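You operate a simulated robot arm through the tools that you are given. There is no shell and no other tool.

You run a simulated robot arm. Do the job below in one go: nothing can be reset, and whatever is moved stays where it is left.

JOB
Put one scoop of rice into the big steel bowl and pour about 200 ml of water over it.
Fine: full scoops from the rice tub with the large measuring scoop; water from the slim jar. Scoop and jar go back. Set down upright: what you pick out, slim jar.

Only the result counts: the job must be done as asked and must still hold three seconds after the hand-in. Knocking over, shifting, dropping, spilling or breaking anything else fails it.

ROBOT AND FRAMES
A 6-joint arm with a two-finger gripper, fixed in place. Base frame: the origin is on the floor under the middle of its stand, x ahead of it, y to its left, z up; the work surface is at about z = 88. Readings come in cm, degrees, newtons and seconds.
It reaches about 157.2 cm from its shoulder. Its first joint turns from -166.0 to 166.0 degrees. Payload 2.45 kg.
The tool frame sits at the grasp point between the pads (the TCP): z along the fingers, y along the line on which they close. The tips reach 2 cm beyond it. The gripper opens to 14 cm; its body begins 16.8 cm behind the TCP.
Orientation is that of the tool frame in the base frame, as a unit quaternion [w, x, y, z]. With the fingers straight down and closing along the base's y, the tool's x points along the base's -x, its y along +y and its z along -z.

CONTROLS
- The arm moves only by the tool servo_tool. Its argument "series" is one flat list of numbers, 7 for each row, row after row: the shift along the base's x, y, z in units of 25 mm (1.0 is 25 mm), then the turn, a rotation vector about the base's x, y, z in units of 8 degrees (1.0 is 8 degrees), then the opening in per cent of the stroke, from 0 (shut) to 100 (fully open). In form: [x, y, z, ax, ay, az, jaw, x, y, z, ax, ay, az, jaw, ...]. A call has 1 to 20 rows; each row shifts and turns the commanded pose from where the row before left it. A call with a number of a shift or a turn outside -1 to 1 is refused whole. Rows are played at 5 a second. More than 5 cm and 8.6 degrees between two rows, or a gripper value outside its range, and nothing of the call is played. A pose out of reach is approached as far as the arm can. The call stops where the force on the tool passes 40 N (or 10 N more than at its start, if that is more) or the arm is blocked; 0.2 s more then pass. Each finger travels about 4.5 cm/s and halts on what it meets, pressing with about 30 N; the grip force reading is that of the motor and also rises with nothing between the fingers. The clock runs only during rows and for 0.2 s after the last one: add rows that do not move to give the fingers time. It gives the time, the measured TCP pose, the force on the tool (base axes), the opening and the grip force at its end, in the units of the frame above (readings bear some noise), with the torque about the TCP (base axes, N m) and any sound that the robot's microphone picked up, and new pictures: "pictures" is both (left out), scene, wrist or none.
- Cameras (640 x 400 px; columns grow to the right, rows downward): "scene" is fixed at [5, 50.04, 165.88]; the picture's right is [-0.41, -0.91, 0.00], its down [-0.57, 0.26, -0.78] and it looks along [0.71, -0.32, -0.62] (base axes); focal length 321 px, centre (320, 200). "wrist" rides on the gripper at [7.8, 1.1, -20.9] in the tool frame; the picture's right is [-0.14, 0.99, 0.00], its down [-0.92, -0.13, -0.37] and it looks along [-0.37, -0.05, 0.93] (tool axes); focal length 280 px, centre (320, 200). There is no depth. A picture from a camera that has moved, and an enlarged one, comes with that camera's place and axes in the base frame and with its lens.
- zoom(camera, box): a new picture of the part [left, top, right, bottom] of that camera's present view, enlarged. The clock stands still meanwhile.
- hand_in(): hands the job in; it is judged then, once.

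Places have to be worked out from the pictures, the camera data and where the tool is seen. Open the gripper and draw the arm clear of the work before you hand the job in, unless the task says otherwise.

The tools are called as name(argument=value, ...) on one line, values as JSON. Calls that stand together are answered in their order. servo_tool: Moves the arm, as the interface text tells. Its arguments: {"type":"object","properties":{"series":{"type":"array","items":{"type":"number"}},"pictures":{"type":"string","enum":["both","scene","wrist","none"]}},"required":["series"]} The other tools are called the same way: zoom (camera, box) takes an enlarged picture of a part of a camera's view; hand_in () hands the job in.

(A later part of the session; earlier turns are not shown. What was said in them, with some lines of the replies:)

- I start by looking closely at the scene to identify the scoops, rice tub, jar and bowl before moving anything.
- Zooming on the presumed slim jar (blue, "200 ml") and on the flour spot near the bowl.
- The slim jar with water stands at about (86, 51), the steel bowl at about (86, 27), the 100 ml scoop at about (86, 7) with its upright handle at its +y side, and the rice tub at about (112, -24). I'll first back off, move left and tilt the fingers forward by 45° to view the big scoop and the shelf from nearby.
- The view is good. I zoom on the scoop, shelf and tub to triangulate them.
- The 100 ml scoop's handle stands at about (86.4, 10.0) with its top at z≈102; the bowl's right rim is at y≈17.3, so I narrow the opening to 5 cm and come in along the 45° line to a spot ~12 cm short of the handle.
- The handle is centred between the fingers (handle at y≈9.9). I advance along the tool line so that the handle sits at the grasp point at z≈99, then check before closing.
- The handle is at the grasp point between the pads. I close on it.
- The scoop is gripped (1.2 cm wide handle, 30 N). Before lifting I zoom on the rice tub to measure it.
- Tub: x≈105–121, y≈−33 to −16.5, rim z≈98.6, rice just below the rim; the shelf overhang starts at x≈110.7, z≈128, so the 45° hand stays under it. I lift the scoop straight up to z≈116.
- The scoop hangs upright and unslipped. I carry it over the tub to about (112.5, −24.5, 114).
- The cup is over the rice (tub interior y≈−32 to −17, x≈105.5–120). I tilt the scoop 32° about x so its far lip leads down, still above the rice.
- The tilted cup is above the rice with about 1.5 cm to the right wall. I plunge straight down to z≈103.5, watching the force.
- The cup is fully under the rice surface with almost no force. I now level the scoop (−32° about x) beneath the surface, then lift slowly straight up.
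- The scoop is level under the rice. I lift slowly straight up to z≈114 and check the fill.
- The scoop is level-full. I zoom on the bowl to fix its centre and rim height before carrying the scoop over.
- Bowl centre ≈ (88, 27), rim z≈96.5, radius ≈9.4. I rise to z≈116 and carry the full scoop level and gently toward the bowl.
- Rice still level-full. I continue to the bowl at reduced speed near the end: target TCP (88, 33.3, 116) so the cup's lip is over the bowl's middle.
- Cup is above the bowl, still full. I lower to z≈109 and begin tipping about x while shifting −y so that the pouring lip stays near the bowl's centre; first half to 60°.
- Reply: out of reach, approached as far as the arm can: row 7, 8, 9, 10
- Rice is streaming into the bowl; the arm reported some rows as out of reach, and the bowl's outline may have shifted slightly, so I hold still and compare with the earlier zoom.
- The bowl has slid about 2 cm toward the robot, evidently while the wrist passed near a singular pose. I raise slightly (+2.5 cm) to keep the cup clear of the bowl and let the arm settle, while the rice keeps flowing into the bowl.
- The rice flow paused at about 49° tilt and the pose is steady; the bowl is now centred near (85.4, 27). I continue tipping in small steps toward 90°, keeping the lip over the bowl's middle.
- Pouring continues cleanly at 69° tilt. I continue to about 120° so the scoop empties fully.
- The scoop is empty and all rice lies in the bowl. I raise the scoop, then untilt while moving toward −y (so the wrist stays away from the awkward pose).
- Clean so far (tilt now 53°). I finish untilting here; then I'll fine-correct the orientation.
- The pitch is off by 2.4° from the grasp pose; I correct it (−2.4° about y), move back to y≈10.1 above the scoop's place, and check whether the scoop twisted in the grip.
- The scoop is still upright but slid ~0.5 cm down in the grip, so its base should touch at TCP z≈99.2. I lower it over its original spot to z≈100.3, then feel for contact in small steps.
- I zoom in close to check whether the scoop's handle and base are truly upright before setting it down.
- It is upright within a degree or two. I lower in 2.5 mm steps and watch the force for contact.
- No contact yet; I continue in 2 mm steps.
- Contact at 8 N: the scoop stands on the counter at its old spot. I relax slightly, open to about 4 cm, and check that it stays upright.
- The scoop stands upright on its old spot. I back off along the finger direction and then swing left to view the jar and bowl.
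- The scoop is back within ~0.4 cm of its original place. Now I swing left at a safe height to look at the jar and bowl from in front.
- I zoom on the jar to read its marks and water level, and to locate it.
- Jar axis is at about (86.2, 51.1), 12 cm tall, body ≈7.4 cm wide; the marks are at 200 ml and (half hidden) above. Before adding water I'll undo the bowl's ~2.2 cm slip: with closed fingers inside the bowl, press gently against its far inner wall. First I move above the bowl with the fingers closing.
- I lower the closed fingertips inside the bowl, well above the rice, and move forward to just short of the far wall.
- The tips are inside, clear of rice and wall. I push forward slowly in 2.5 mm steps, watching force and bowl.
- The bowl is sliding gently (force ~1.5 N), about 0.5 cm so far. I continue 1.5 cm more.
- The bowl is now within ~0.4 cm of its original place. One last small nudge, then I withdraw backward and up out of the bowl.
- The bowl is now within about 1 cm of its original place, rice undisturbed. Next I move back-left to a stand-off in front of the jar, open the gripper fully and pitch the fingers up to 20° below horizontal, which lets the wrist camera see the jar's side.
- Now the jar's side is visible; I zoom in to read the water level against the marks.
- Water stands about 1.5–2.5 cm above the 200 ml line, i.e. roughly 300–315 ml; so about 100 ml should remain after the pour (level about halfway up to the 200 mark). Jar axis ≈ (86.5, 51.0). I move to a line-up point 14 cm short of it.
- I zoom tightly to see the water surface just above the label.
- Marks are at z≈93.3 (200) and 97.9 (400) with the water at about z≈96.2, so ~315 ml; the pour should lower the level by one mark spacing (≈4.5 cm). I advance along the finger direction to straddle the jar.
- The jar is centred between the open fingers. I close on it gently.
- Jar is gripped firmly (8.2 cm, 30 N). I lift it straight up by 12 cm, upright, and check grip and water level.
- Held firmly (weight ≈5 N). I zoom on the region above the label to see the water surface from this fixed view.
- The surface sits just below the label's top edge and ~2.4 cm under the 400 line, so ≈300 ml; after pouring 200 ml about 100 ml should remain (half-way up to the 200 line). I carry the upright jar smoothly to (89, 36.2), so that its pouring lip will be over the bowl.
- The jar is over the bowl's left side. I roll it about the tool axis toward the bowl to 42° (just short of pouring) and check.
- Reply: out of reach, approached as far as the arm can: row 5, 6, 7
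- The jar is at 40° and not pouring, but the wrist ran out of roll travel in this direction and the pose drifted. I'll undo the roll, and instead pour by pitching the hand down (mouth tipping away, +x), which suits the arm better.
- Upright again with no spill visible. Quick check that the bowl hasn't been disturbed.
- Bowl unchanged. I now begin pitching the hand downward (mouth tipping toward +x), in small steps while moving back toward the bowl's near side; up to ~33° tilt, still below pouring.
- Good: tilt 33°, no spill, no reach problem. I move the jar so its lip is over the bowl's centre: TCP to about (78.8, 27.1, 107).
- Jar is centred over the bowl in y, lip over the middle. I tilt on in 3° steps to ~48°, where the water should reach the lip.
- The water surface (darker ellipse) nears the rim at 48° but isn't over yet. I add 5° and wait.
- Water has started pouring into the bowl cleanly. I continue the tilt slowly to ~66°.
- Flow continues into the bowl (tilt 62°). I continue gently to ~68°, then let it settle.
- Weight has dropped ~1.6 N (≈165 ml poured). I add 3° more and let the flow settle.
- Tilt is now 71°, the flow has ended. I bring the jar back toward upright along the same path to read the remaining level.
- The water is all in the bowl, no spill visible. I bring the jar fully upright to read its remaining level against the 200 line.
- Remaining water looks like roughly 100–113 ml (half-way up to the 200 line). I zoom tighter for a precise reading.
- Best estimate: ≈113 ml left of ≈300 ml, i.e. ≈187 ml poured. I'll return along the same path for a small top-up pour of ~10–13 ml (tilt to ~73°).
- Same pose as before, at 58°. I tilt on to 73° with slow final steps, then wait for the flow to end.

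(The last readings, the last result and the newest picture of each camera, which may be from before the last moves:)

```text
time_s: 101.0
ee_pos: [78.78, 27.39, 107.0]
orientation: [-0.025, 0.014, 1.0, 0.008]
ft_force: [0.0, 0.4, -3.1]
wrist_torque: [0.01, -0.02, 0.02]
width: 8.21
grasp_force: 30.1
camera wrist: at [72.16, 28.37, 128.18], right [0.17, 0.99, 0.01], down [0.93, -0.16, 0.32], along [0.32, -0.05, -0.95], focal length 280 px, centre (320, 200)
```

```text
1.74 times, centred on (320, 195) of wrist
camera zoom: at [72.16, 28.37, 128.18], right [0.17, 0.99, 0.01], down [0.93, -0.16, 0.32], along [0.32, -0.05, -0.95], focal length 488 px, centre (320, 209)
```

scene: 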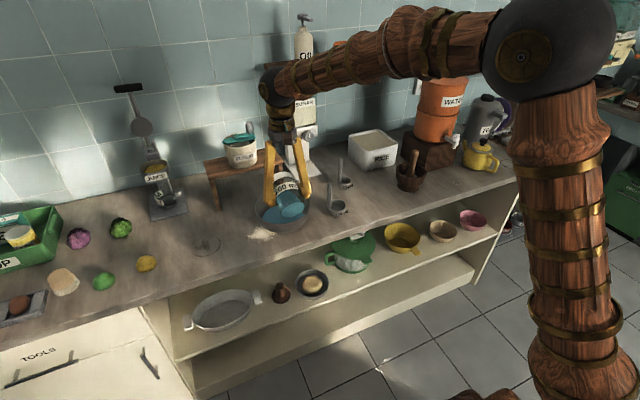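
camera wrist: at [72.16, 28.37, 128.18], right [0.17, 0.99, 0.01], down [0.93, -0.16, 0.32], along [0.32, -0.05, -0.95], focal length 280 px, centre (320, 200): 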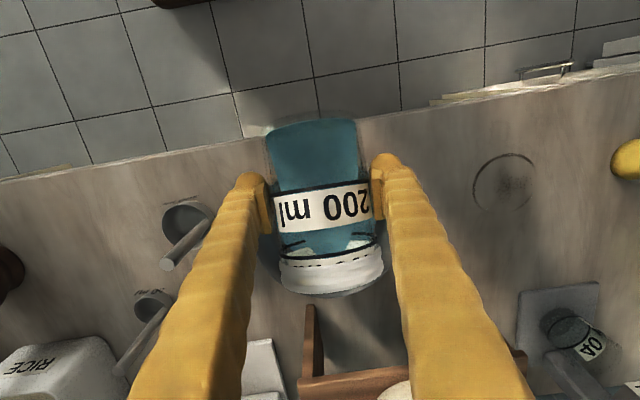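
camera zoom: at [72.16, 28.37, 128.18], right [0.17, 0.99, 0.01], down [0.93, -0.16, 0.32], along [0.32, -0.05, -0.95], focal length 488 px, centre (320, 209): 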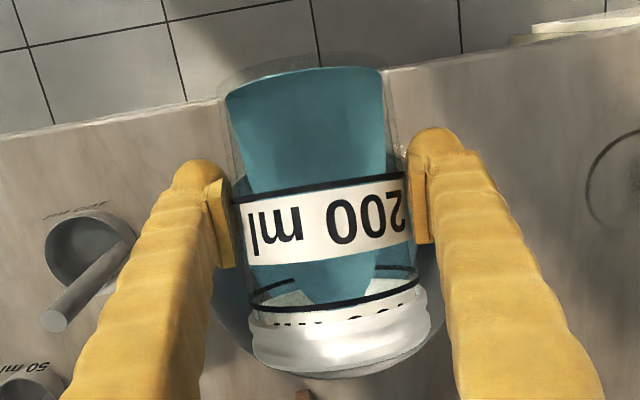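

Tilt 73° reached and settled. I return to upright on the same path and read the level again.

servo_tool(series=[0, 0, 0, 0, -0.95, 0, 35, 0, 0, 0, 0, -0.95, 0, 35, 0, 0, 0, 0, -0.95, 0, 35, 0, 0, 0, 0, -0.95, 0, 35, 0, 0, 0, 0, -1, 0, 35, 0, 0, 0, 0, -0.1, 0, 35, 0.39, 0.5, 0.5, 0, 0, 0, 35, 0.45, 0.6, 0.6, 0, 0, 0, 35, 0.45, 0.6, 0.6, 0, 0, 0, 35, 0.45, 0.6, 0.56, 0, 0, 0, 35, 0.3, 0.4, 0.3, 0, 0, 0, 35, 0.3, 0.4, 0, 0, -0.6875, 0, 35, 0.3, 0.5, 0, 0, -0.6875, 0, 35, 0.2, 0.5, 0, 0, -0.6875, 0, 35, 0.2, 0.5, 0, 0, -0.6875, 0, 35, 0.1, 0.5, 0, 0, -0.6875, 0, 35, 0, 0.4, 0, 0, -0.6875, 0, 35, 0, 0.3, 0, 0, -0.1, 0, 35, 0, 0, 0, 0, 0, 0, 35, 0, 0, 0, 0, 0, 0, 35], pictures="both")

zoom(camera="wrist", box=[262, 110, 382, 210])

zoom(camera="scene", box=[190, 110, 340, 250])

```text
time_s: 105.2
ee_pos: [86.8, 41.8, 113.52]
orientation: [0.574, 0.007, 0.819, 0.014]
ft_force: [1.7, -0.1, -3.1]
wrist_torque: [-0.01, -0.02, 0.03]
width: 8.18
grasp_force: 30.3
camera wrist: at [64.46, 42.83, 113.26], right [0.04, 0.99, 0.16], down [-0.03, -0.16, 0.99], along [1.0, -0.05, 0.03], focal length 280 px, centre (320, 200)
```

scene: 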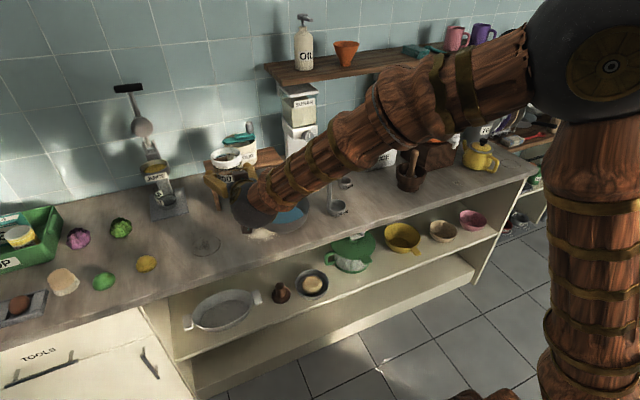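
wrist: 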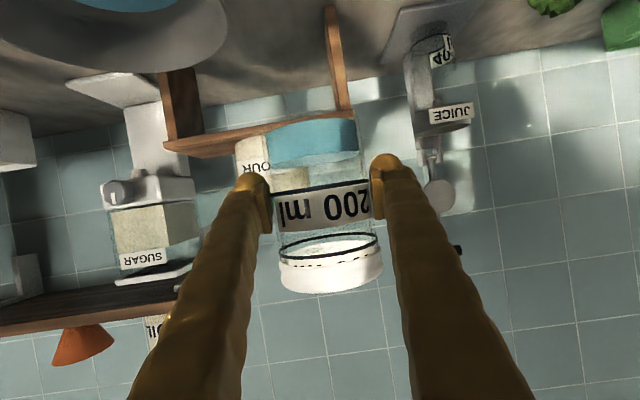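

```text
4.00 times, centred on (322, 160) of wrist
camera zoom: at [64.46, 42.83, 113.26], right [0.04, 0.99, 0.16], down [-0.03, -0.16, 0.99], along [1.0, -0.05, 0.03], focal length 1122 px, centre (312, 360)
```

zoom: 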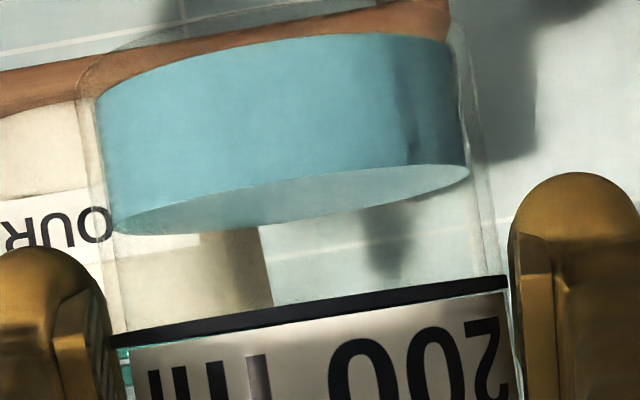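

```text
2.86 times, centred on (265, 180) of scene
camera zoom: at [5.0, 50.04, 165.88], right [-0.41, -0.91, 0.0], down [-0.57, 0.26, -0.78], along [0.71, -0.32, -0.62], focal length 917 px, centre (477, 257)
```

zoom: 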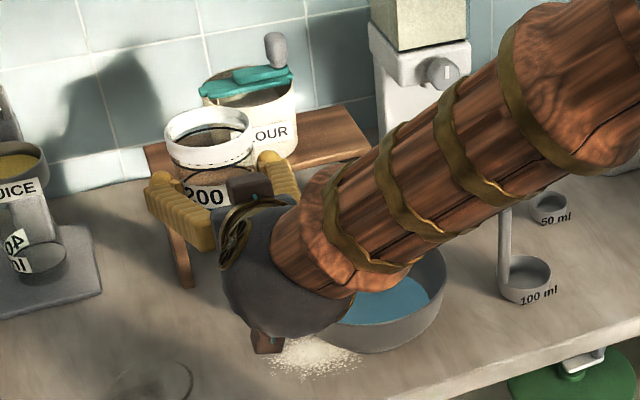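

Level dropped to ≈105 ml left: ≈195–200 ml poured. Now I return the jar: correct the small roll, move to y≈51.1 over its original spot and start lowering.

servo_tool(series=[-0.03, 0.3, 0, -0.1, 0, -0.02, 35, -0.03, 0.8, 0, -0.082, 0, -0.024, 35, -0.03, 1, 0, 0, 0, 0, 35, -0.02, 1, 0, 0, 0, 0, 35, 0, 0.6, 0, 0, 0, 0, 35, 0, 0, -0.5, 0, 0, 0, 35, 0, 0, -0.9, 0, 0, 0, 35, 0, 0, -1, 0, 0, 0, 35, 0, 0, -1, 0, 0, 0, 35, 0, 0, -1, 0, 0, 0, 35, 0, 0, -1, 0, 0, 0, 35, 0, 0, -0.6, 0, 0, 0, 35, 0, 0, -0.4, 0, 0, 0, 35, 0, 0, 0, 0, 0, 0, 35], pictures="both")

zoom(camera="scene", box=[160, 190, 270, 290])

zoom(camera="wrist", box=[200, 60, 440, 300])

```text
time_s: 108.2
ee_pos: [86.42, 51.11, 97.35]
orientation: [0.574, 0.003, 0.819, 0.002]
ft_force: [0.4, 0.5, -2.3]
wrist_torque: [0.03, 0.05, -0.03]
width: 8.17
grasp_force: 30.1
camera wrist: at [64.12, 52.27, 96.98], right [0.05, 0.99, 0.14], down [-0.03, -0.13, 0.99], along [1.0, -0.05, 0.03], focal length 280 px, centre (320, 200)
```

scene: 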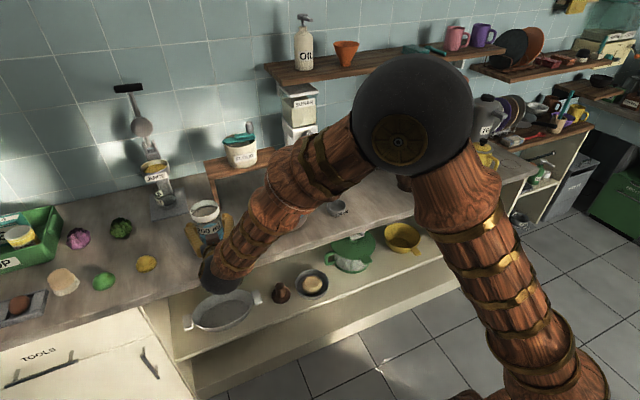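
wrist: 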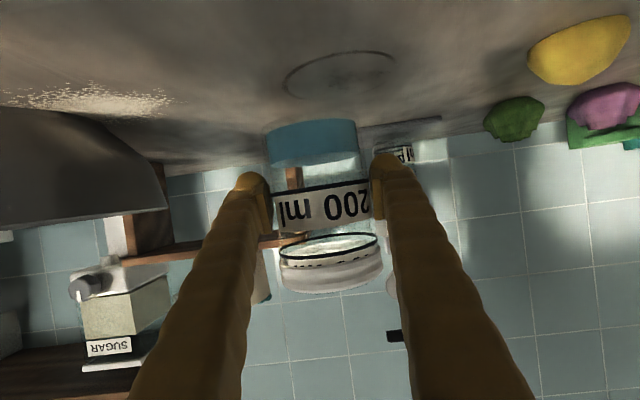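

```text
4.00 times, centred on (215, 240) of scene
camera zoom: at [5.0, 50.04, 165.88], right [-0.41, -0.91, 0.0], down [-0.57, 0.26, -0.78], along [0.71, -0.32, -0.62], focal length 1283 px, centre (740, 40)
```

zoom: 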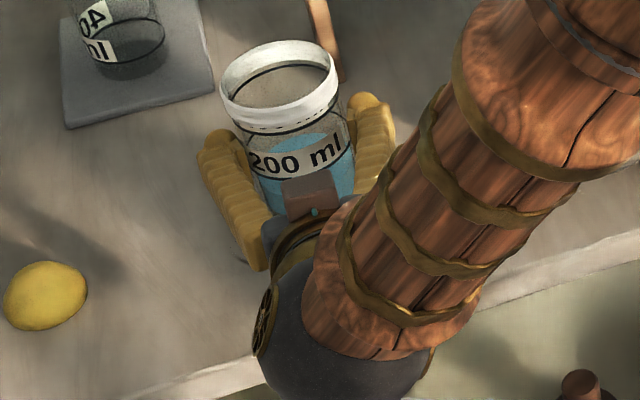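

```text
1.67 times, centred on (320, 180) of wrist
camera zoom: at [64.12, 52.27, 96.98], right [0.05, 0.99, 0.14], down [-0.03, -0.13, 0.99], along [1.0, -0.05, 0.03], focal length 467 px, centre (320, 233)
```

zoom: 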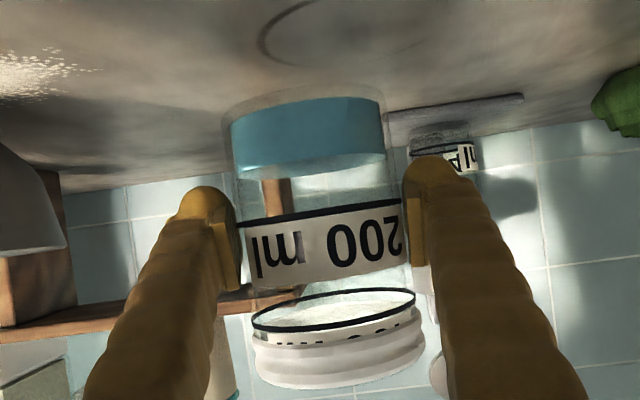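

The jar is upright over its spot. I lower to z≈94.6, then feel for contact.

servo_tool(series=[0, 0, -0.4, 0, 0, 0, 35, 0, 0, -0.4, 0, 0, 0, 35, 0, 0, -0.3, 0, 0, 0, 35, 0, 0, 0, 0, 0, 0, 35], pictures="none")

servo_tool(series=[0, 0, -0.08, 0, 0, 0, 35, 0, 0, -0.08, 0, 0, 0, 35, 0, 0, 0, 0, 0, 0, 35], pictures="none")

```text
time_s: 109.2
ee_pos: [86.46, 51.01, 94.58]
orientation: [0.575, 0.002, 0.818, 0.002]
ft_force: [-0.1, 0.7, -3.6]
wrist_torque: [0.01, 0.06, 0.0]
width: 8.21
grasp_force: 29.8
```

```text
time_s: 110.0
ee_pos: [86.39, 51.05, 94.06]
orientation: [0.574, 0.002, 0.819, 0.002]
ft_force: [-0.5, -0.6, -3.3]
wrist_torque: [-0.01, 0.02, 0.01]
width: 8.2
grasp_force: 30.2
```

No contact yet (−3.3 N is the jar's weight). I continue in 1.5 mm steps.

servo_tool(series=[0, 0, -0.06, 0, 0, 0, 35, 0, 0, -0.06, 0, 0, 0, 35, 0, 0, 0, 0, 0, 0, 35], pictures="none")

```text
time_s: 110.8
ee_pos: [86.4, 51.24, 93.99]
orientation: [0.574, 0.002, 0.819, 0.002]
ft_force: [-0.5, -0.2, -3.2]
wrist_torque: [-0.02, 0.0, 0.03]
width: 8.2
grasp_force: 30.3
```

servo_tool(series=[0, 0, -0.05, 0, 0, 0, 35, 0, 0, -0.05, 0, 0, 0, 35, 0, 0, 0, 0, 0, 0, 35], pictures="none")

zoom(camera="wrist", box=[220, 60, 420, 220])

```text
time_s: 111.6
ee_pos: [86.4, 51.19, 93.87]
orientation: [0.575, 0.002, 0.818, 0.003]
ft_force: [-3.2, 1.6, 11.1]
wrist_torque: [0.5, 0.08, 0.15]
width: 8.2
grasp_force: 30.5
```

```text
2.50 times, centred on (320, 140) of wrist
camera zoom: at [64.08, 52.23, 93.51], right [0.05, 0.99, 0.14], down [-0.03, -0.13, 0.99], along [1.0, -0.05, 0.03], focal length 701 px, centre (320, 350)
```

zoom: 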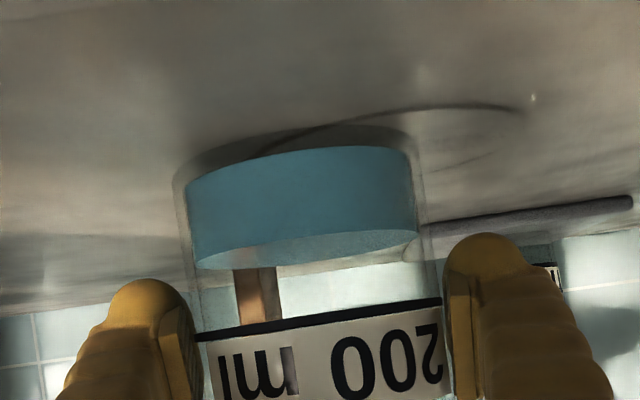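

The jar is firmly on the counter (11 N contact). I relax by half a millimetre and open the fingers gradually.

servo_tool(series=[0, 0, 0.03, 0, 0, 0, 45, 0, 0, 0, 0, 0, 0, 56, 0, 0, 0, 0, 0, 0, 62, 0, 0, 0, 0, 0, 0, 72, 0, 0, 0, 0, 0, 0, 86, 0, 0, 0, 0, 0, 0, 100, 0, 0, 0, 0, 0, 0, 100, 0, 0, 0, 0, 0, 0, 100], pictures="both")

zoom(camera="wrist", box=[200, 60, 440, 300])

zoom(camera="scene", box=[160, 190, 270, 290])

```text
time_s: 113.4
ee_pos: [86.48, 51.06, 93.85]
orientation: [0.574, 0.002, 0.819, 0.002]
ft_force: [0.0, -0.2, -0.1]
wrist_torque: [0.02, 0.02, -0.01]
width: 13.98
grasp_force: 0.0
camera wrist: at [64.08, 52.27, 93.46], right [0.05, 0.99, 0.13], down [-0.03, -0.13, 0.99], along [1.0, -0.05, 0.03], focal length 280 px, centre (320, 200)
```

scene: 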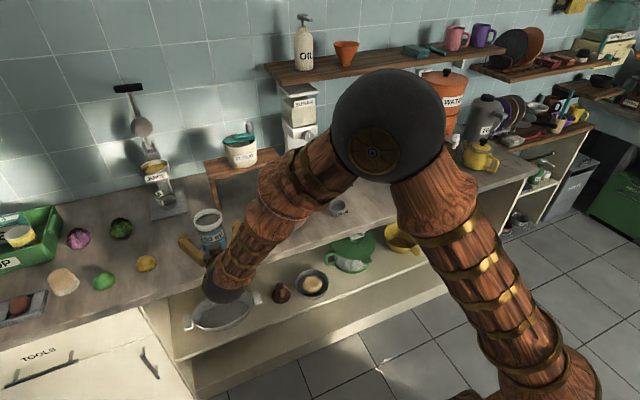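
wrist: 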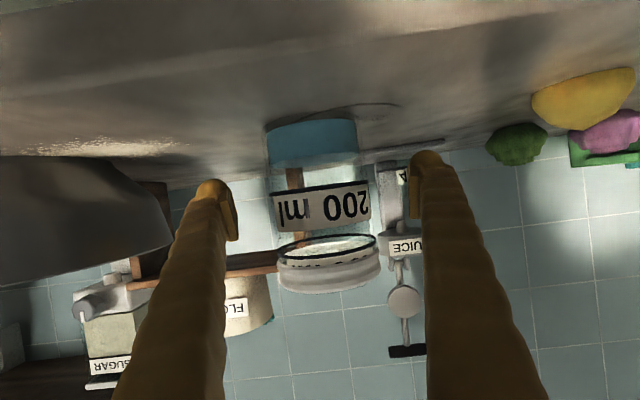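

```text
1.67 times, centred on (320, 180) of wrist
camera zoom: at [64.08, 52.27, 93.46], right [0.05, 0.99, 0.13], down [-0.03, -0.13, 0.99], along [1.0, -0.05, 0.03], focal length 467 px, centre (320, 233)
```

zoom: 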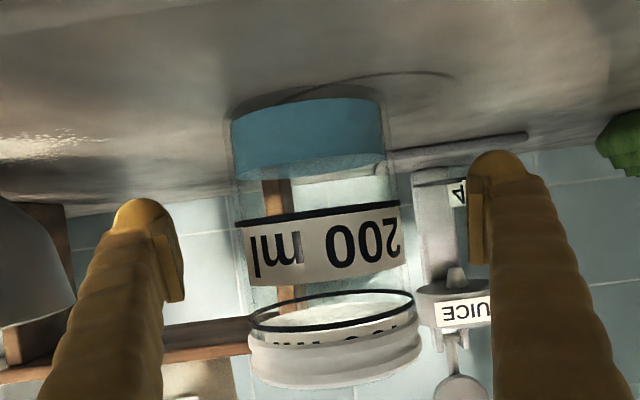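

```text
4.00 times, centred on (215, 240) of scene
camera zoom: at [5.0, 50.04, 165.88], right [-0.41, -0.91, 0.0], down [-0.57, 0.26, -0.78], along [0.71, -0.32, -0.62], focal length 1283 px, centre (740, 40)
```

zoom: 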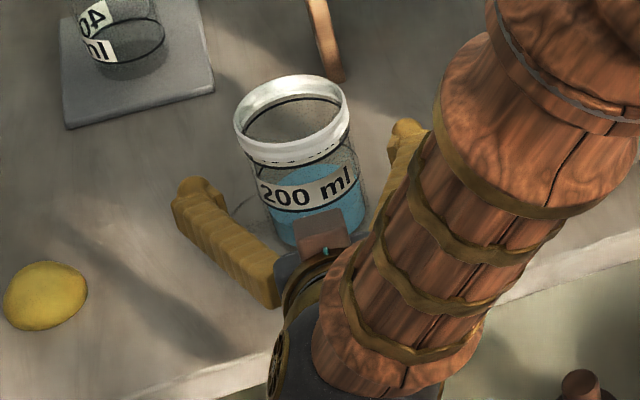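

The jar stands upright on its original place. I withdraw straight back along the finger direction and then up, clear of the work.

servo_tool(series=[-0.5, 0, 0.18, 0, 0, 0, 100, -0.9, 0, 0.33, 0, 0, 0, 100, -0.9, 0, 0.33, 0, 0, 0, 100, -0.9, 0, 0.33, 0, 0, 0, 100, -0.9, 0, 0.33, 0, 0, 0, 100, -0.9, 0, 0.33, 0, 0, 0, 100, -0.7, 0, 0.6, 0, 0, 0, 100, -0.5, 0, 0.9, 0, 0, 0, 100, -0.3, 0, 1, 0, 0, 0, 100, 0, 0, 1, 0, 0, 0, 100, 0, 0, 1, 0, 0, 0, 100, 0, -0.5, 1, 0, 0, 0, 100, 0, -0.8, 1, 0, 0, 0, 100, 0, -1, 1, 0, 0, 0, 100, 0, -1, 0.5, 0, 0, 0, 100, 0, -1, 0, 0, 0, 0, 100, 0, 0, 0, 0, 0, 0, 100], pictures="both")

zoom(camera="scene", box=[170, 150, 370, 270])

```text
time_s: 117.0
ee_pos: [70.15, 40.12, 118.25]
orientation: [0.574, 0.002, 0.819, 0.002]
ft_force: [0.6, -1.3, -0.7]
wrist_torque: [0.0, 0.01, -0.02]
width: 14.0
grasp_force: 0.0
camera wrist: at [47.79, 41.37, 118.0], right [0.05, 0.99, 0.13], down [-0.03, -0.13, 0.99], along [1.0, -0.05, 0.03], focal length 280 px, centre (320, 200)
```

scene: 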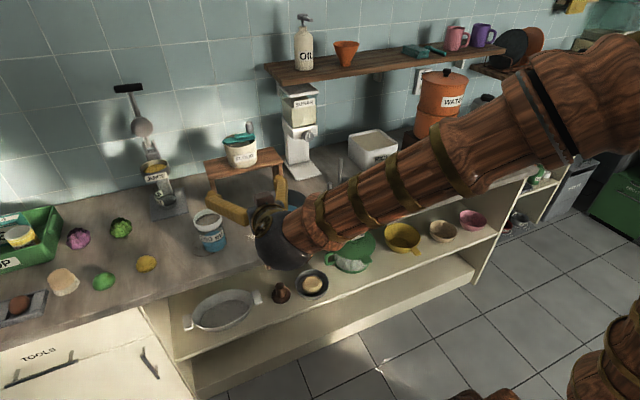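
wrist: 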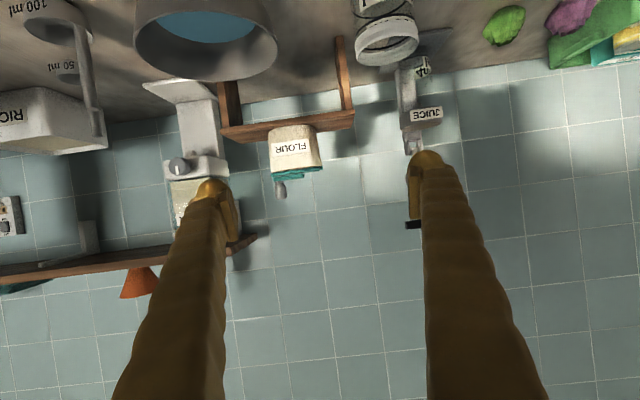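

```text
3.20 times, centred on (270, 210) of scene
camera zoom: at [5.0, 50.04, 165.88], right [-0.41, -0.91, 0.0], down [-0.57, 0.26, -0.78], along [0.71, -0.32, -0.62], focal length 1027 px, centre (480, 168)
```

zoom: 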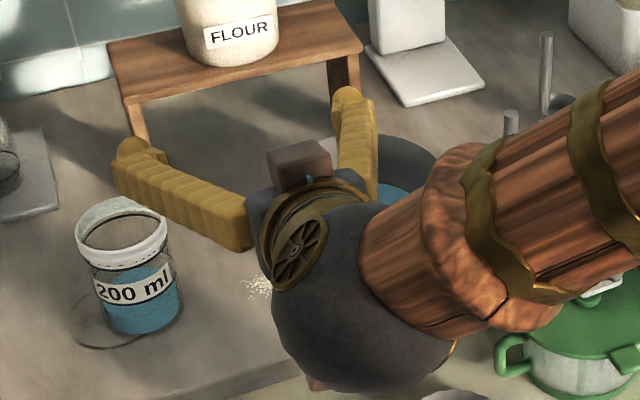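

Everything looks fine so far. I draw further back, up and right so the scene camera can see the bowl unobstructed for a final check.

servo_tool(series=[-0.6, 0, 0.8, 0, 0, 0, 100, -0.6, -0.3, 0.8, 0, 0, 0, 100, -0.6, -0.6, 0.8, 0, 0, 0, 100, -0.5, -0.9, 0.8, 0, 0, 0, 100, -0.5, -1, 0.6, 0, 0, 0, 100, -0.3, -1, 0.4, 0, 0, 0, 100, -0.2, -1, 0.2, 0, 0, 0, 100, 0, -1, 0, 0, 0, 0, 100, 0, -1, 0, 0, 0, 0, 100, 0, -1, 0, 0, 0, 0, 100, 0, -1, 0, 0, 0, 0, 100, 0, -1, 0, 0, 0, 0, 100, 0, -1, 0, 0, 0, 0, 100, 0, -0.5, 0, 0, 0, 0, 100, 0, 0, 0, 0, 0, 0, 100], pictures="both")

zoom(camera="scene", box=[170, 150, 370, 270])

zoom(camera="scene", box=[230, 170, 330, 250])

zoom(camera="scene", box=[190, 195, 240, 255])

zoom(camera="scene", box=[300, 140, 380, 230])

```text
time_s: 120.2
ee_pos: [61.98, 11.98, 129.45]
orientation: [0.573, 0.002, 0.819, 0.002]
ft_force: [0.2, -0.9, -0.2]
wrist_torque: [0.0, 0.0, 0.01]
width: 13.99
grasp_force: 0.0
camera wrist: at [39.65, 13.05, 129.1], right [0.05, 0.99, 0.13], down [-0.03, -0.13, 0.99], along [1.0, -0.05, 0.03], focal length 280 px, centre (320, 200)
```

scene: 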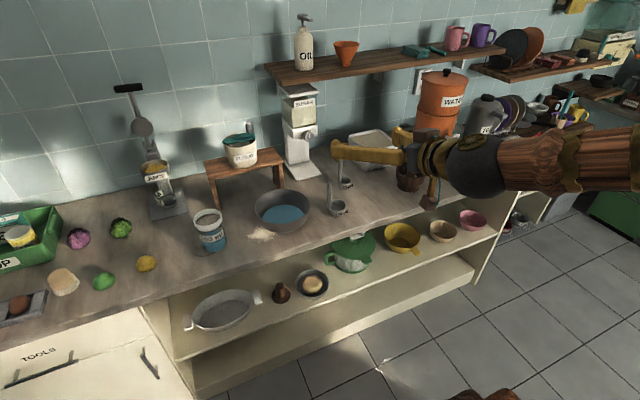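
wrist: 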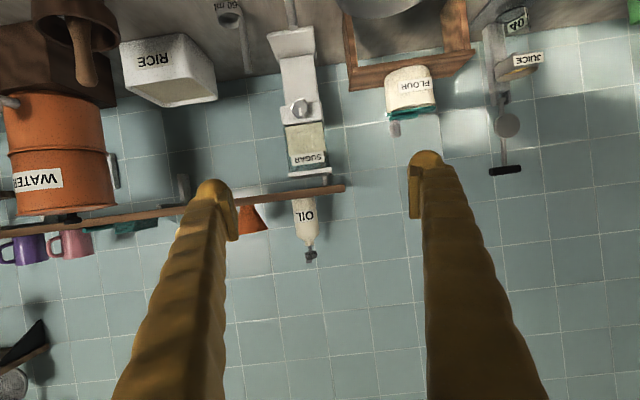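

```text
3.20 times, centred on (270, 210) of scene
camera zoom: at [5.0, 50.04, 165.88], right [-0.41, -0.91, 0.0], down [-0.57, 0.26, -0.78], along [0.71, -0.32, -0.62], focal length 1027 px, centre (480, 168)
```

zoom: 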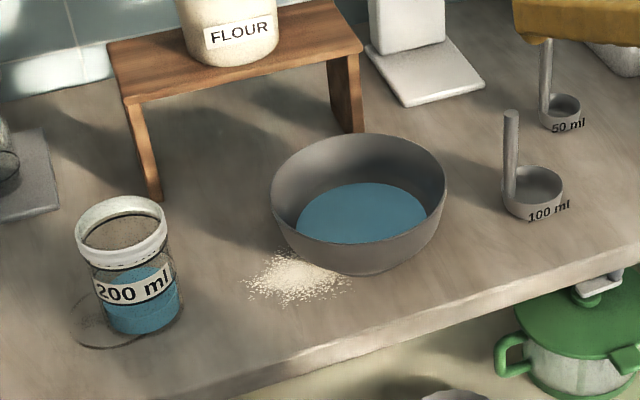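

```text
5.00 times, centred on (280, 210) of scene
camera zoom: at [5.0, 50.04, 165.88], right [-0.41, -0.91, 0.0], down [-0.57, 0.26, -0.78], along [0.71, -0.32, -0.62], focal length 1604 px, centre (520, 150)
```

zoom: 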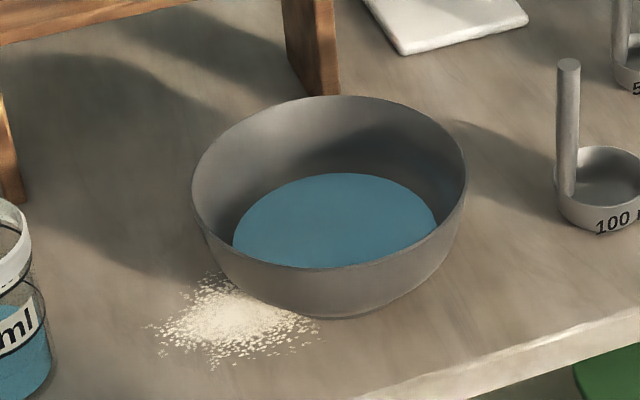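

```text
6.67 times, centred on (215, 225) of scene
camera zoom: at [5.0, 50.04, 165.88], right [-0.41, -0.91, 0.0], down [-0.57, 0.26, -0.78], along [0.71, -0.32, -0.62], focal length 2139 px, centre (1020, 33)
```

zoom: 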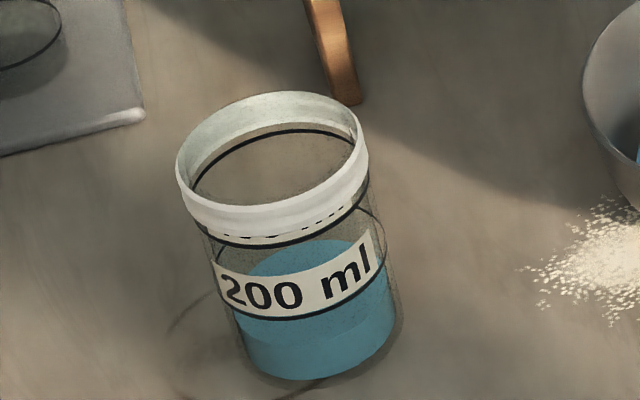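

```text
4.44 times, centred on (340, 185) of scene
camera zoom: at [5.0, 50.04, 165.88], right [-0.41, -0.91, 0.0], down [-0.57, 0.26, -0.78], along [0.71, -0.32, -0.62], focal length 1426 px, centre (231, 267)
```

zoom: 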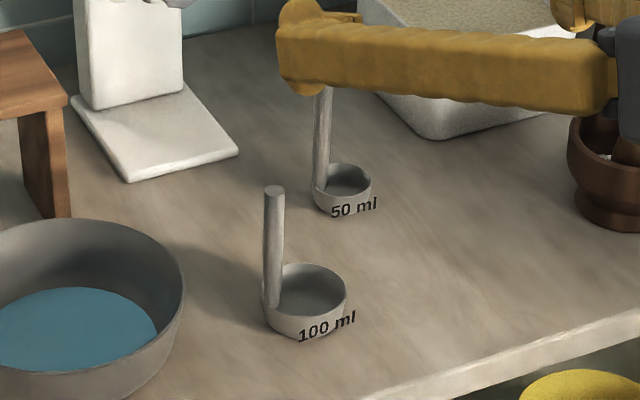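

Rice lies under water in the bowl. The jar, with about 100 ml left, and the scoop stand upright on their places. Nothing else looks disturbed, and the gripper is open and clear of the work, so I hand the job in.

hand_in()

```text
The job is handed in.
```

I put one full 100 ml scoop of rice into the big steel bowl and poured about 200 ml of water over it. The job is handed in, but I haven't seen the verdict.

- **Rice:** the scoop came out of the rice tub level-full, and all of it went into the bowl.
- **Water:** I judged the amount from the jar's level against its marks, so the 200 ml is an estimate, good to about 10 ml either way. Roughly 100 ml is left in the jar.
- **Scoop and jar:** both are back upright at their original spots. The scoop is about 0.4 cm from where it started.
- **Bowl:** while I tipped the scoop, the arm strayed and the bowl slid about 2 cm toward the robot. I pushed it back before adding water, and it now sits about 1 cm from where it started. If that shift counts as moving something else, it could count against the job.

I saw no spills and nothing else out of place. The small pile of flour by the bowl was there from the start.
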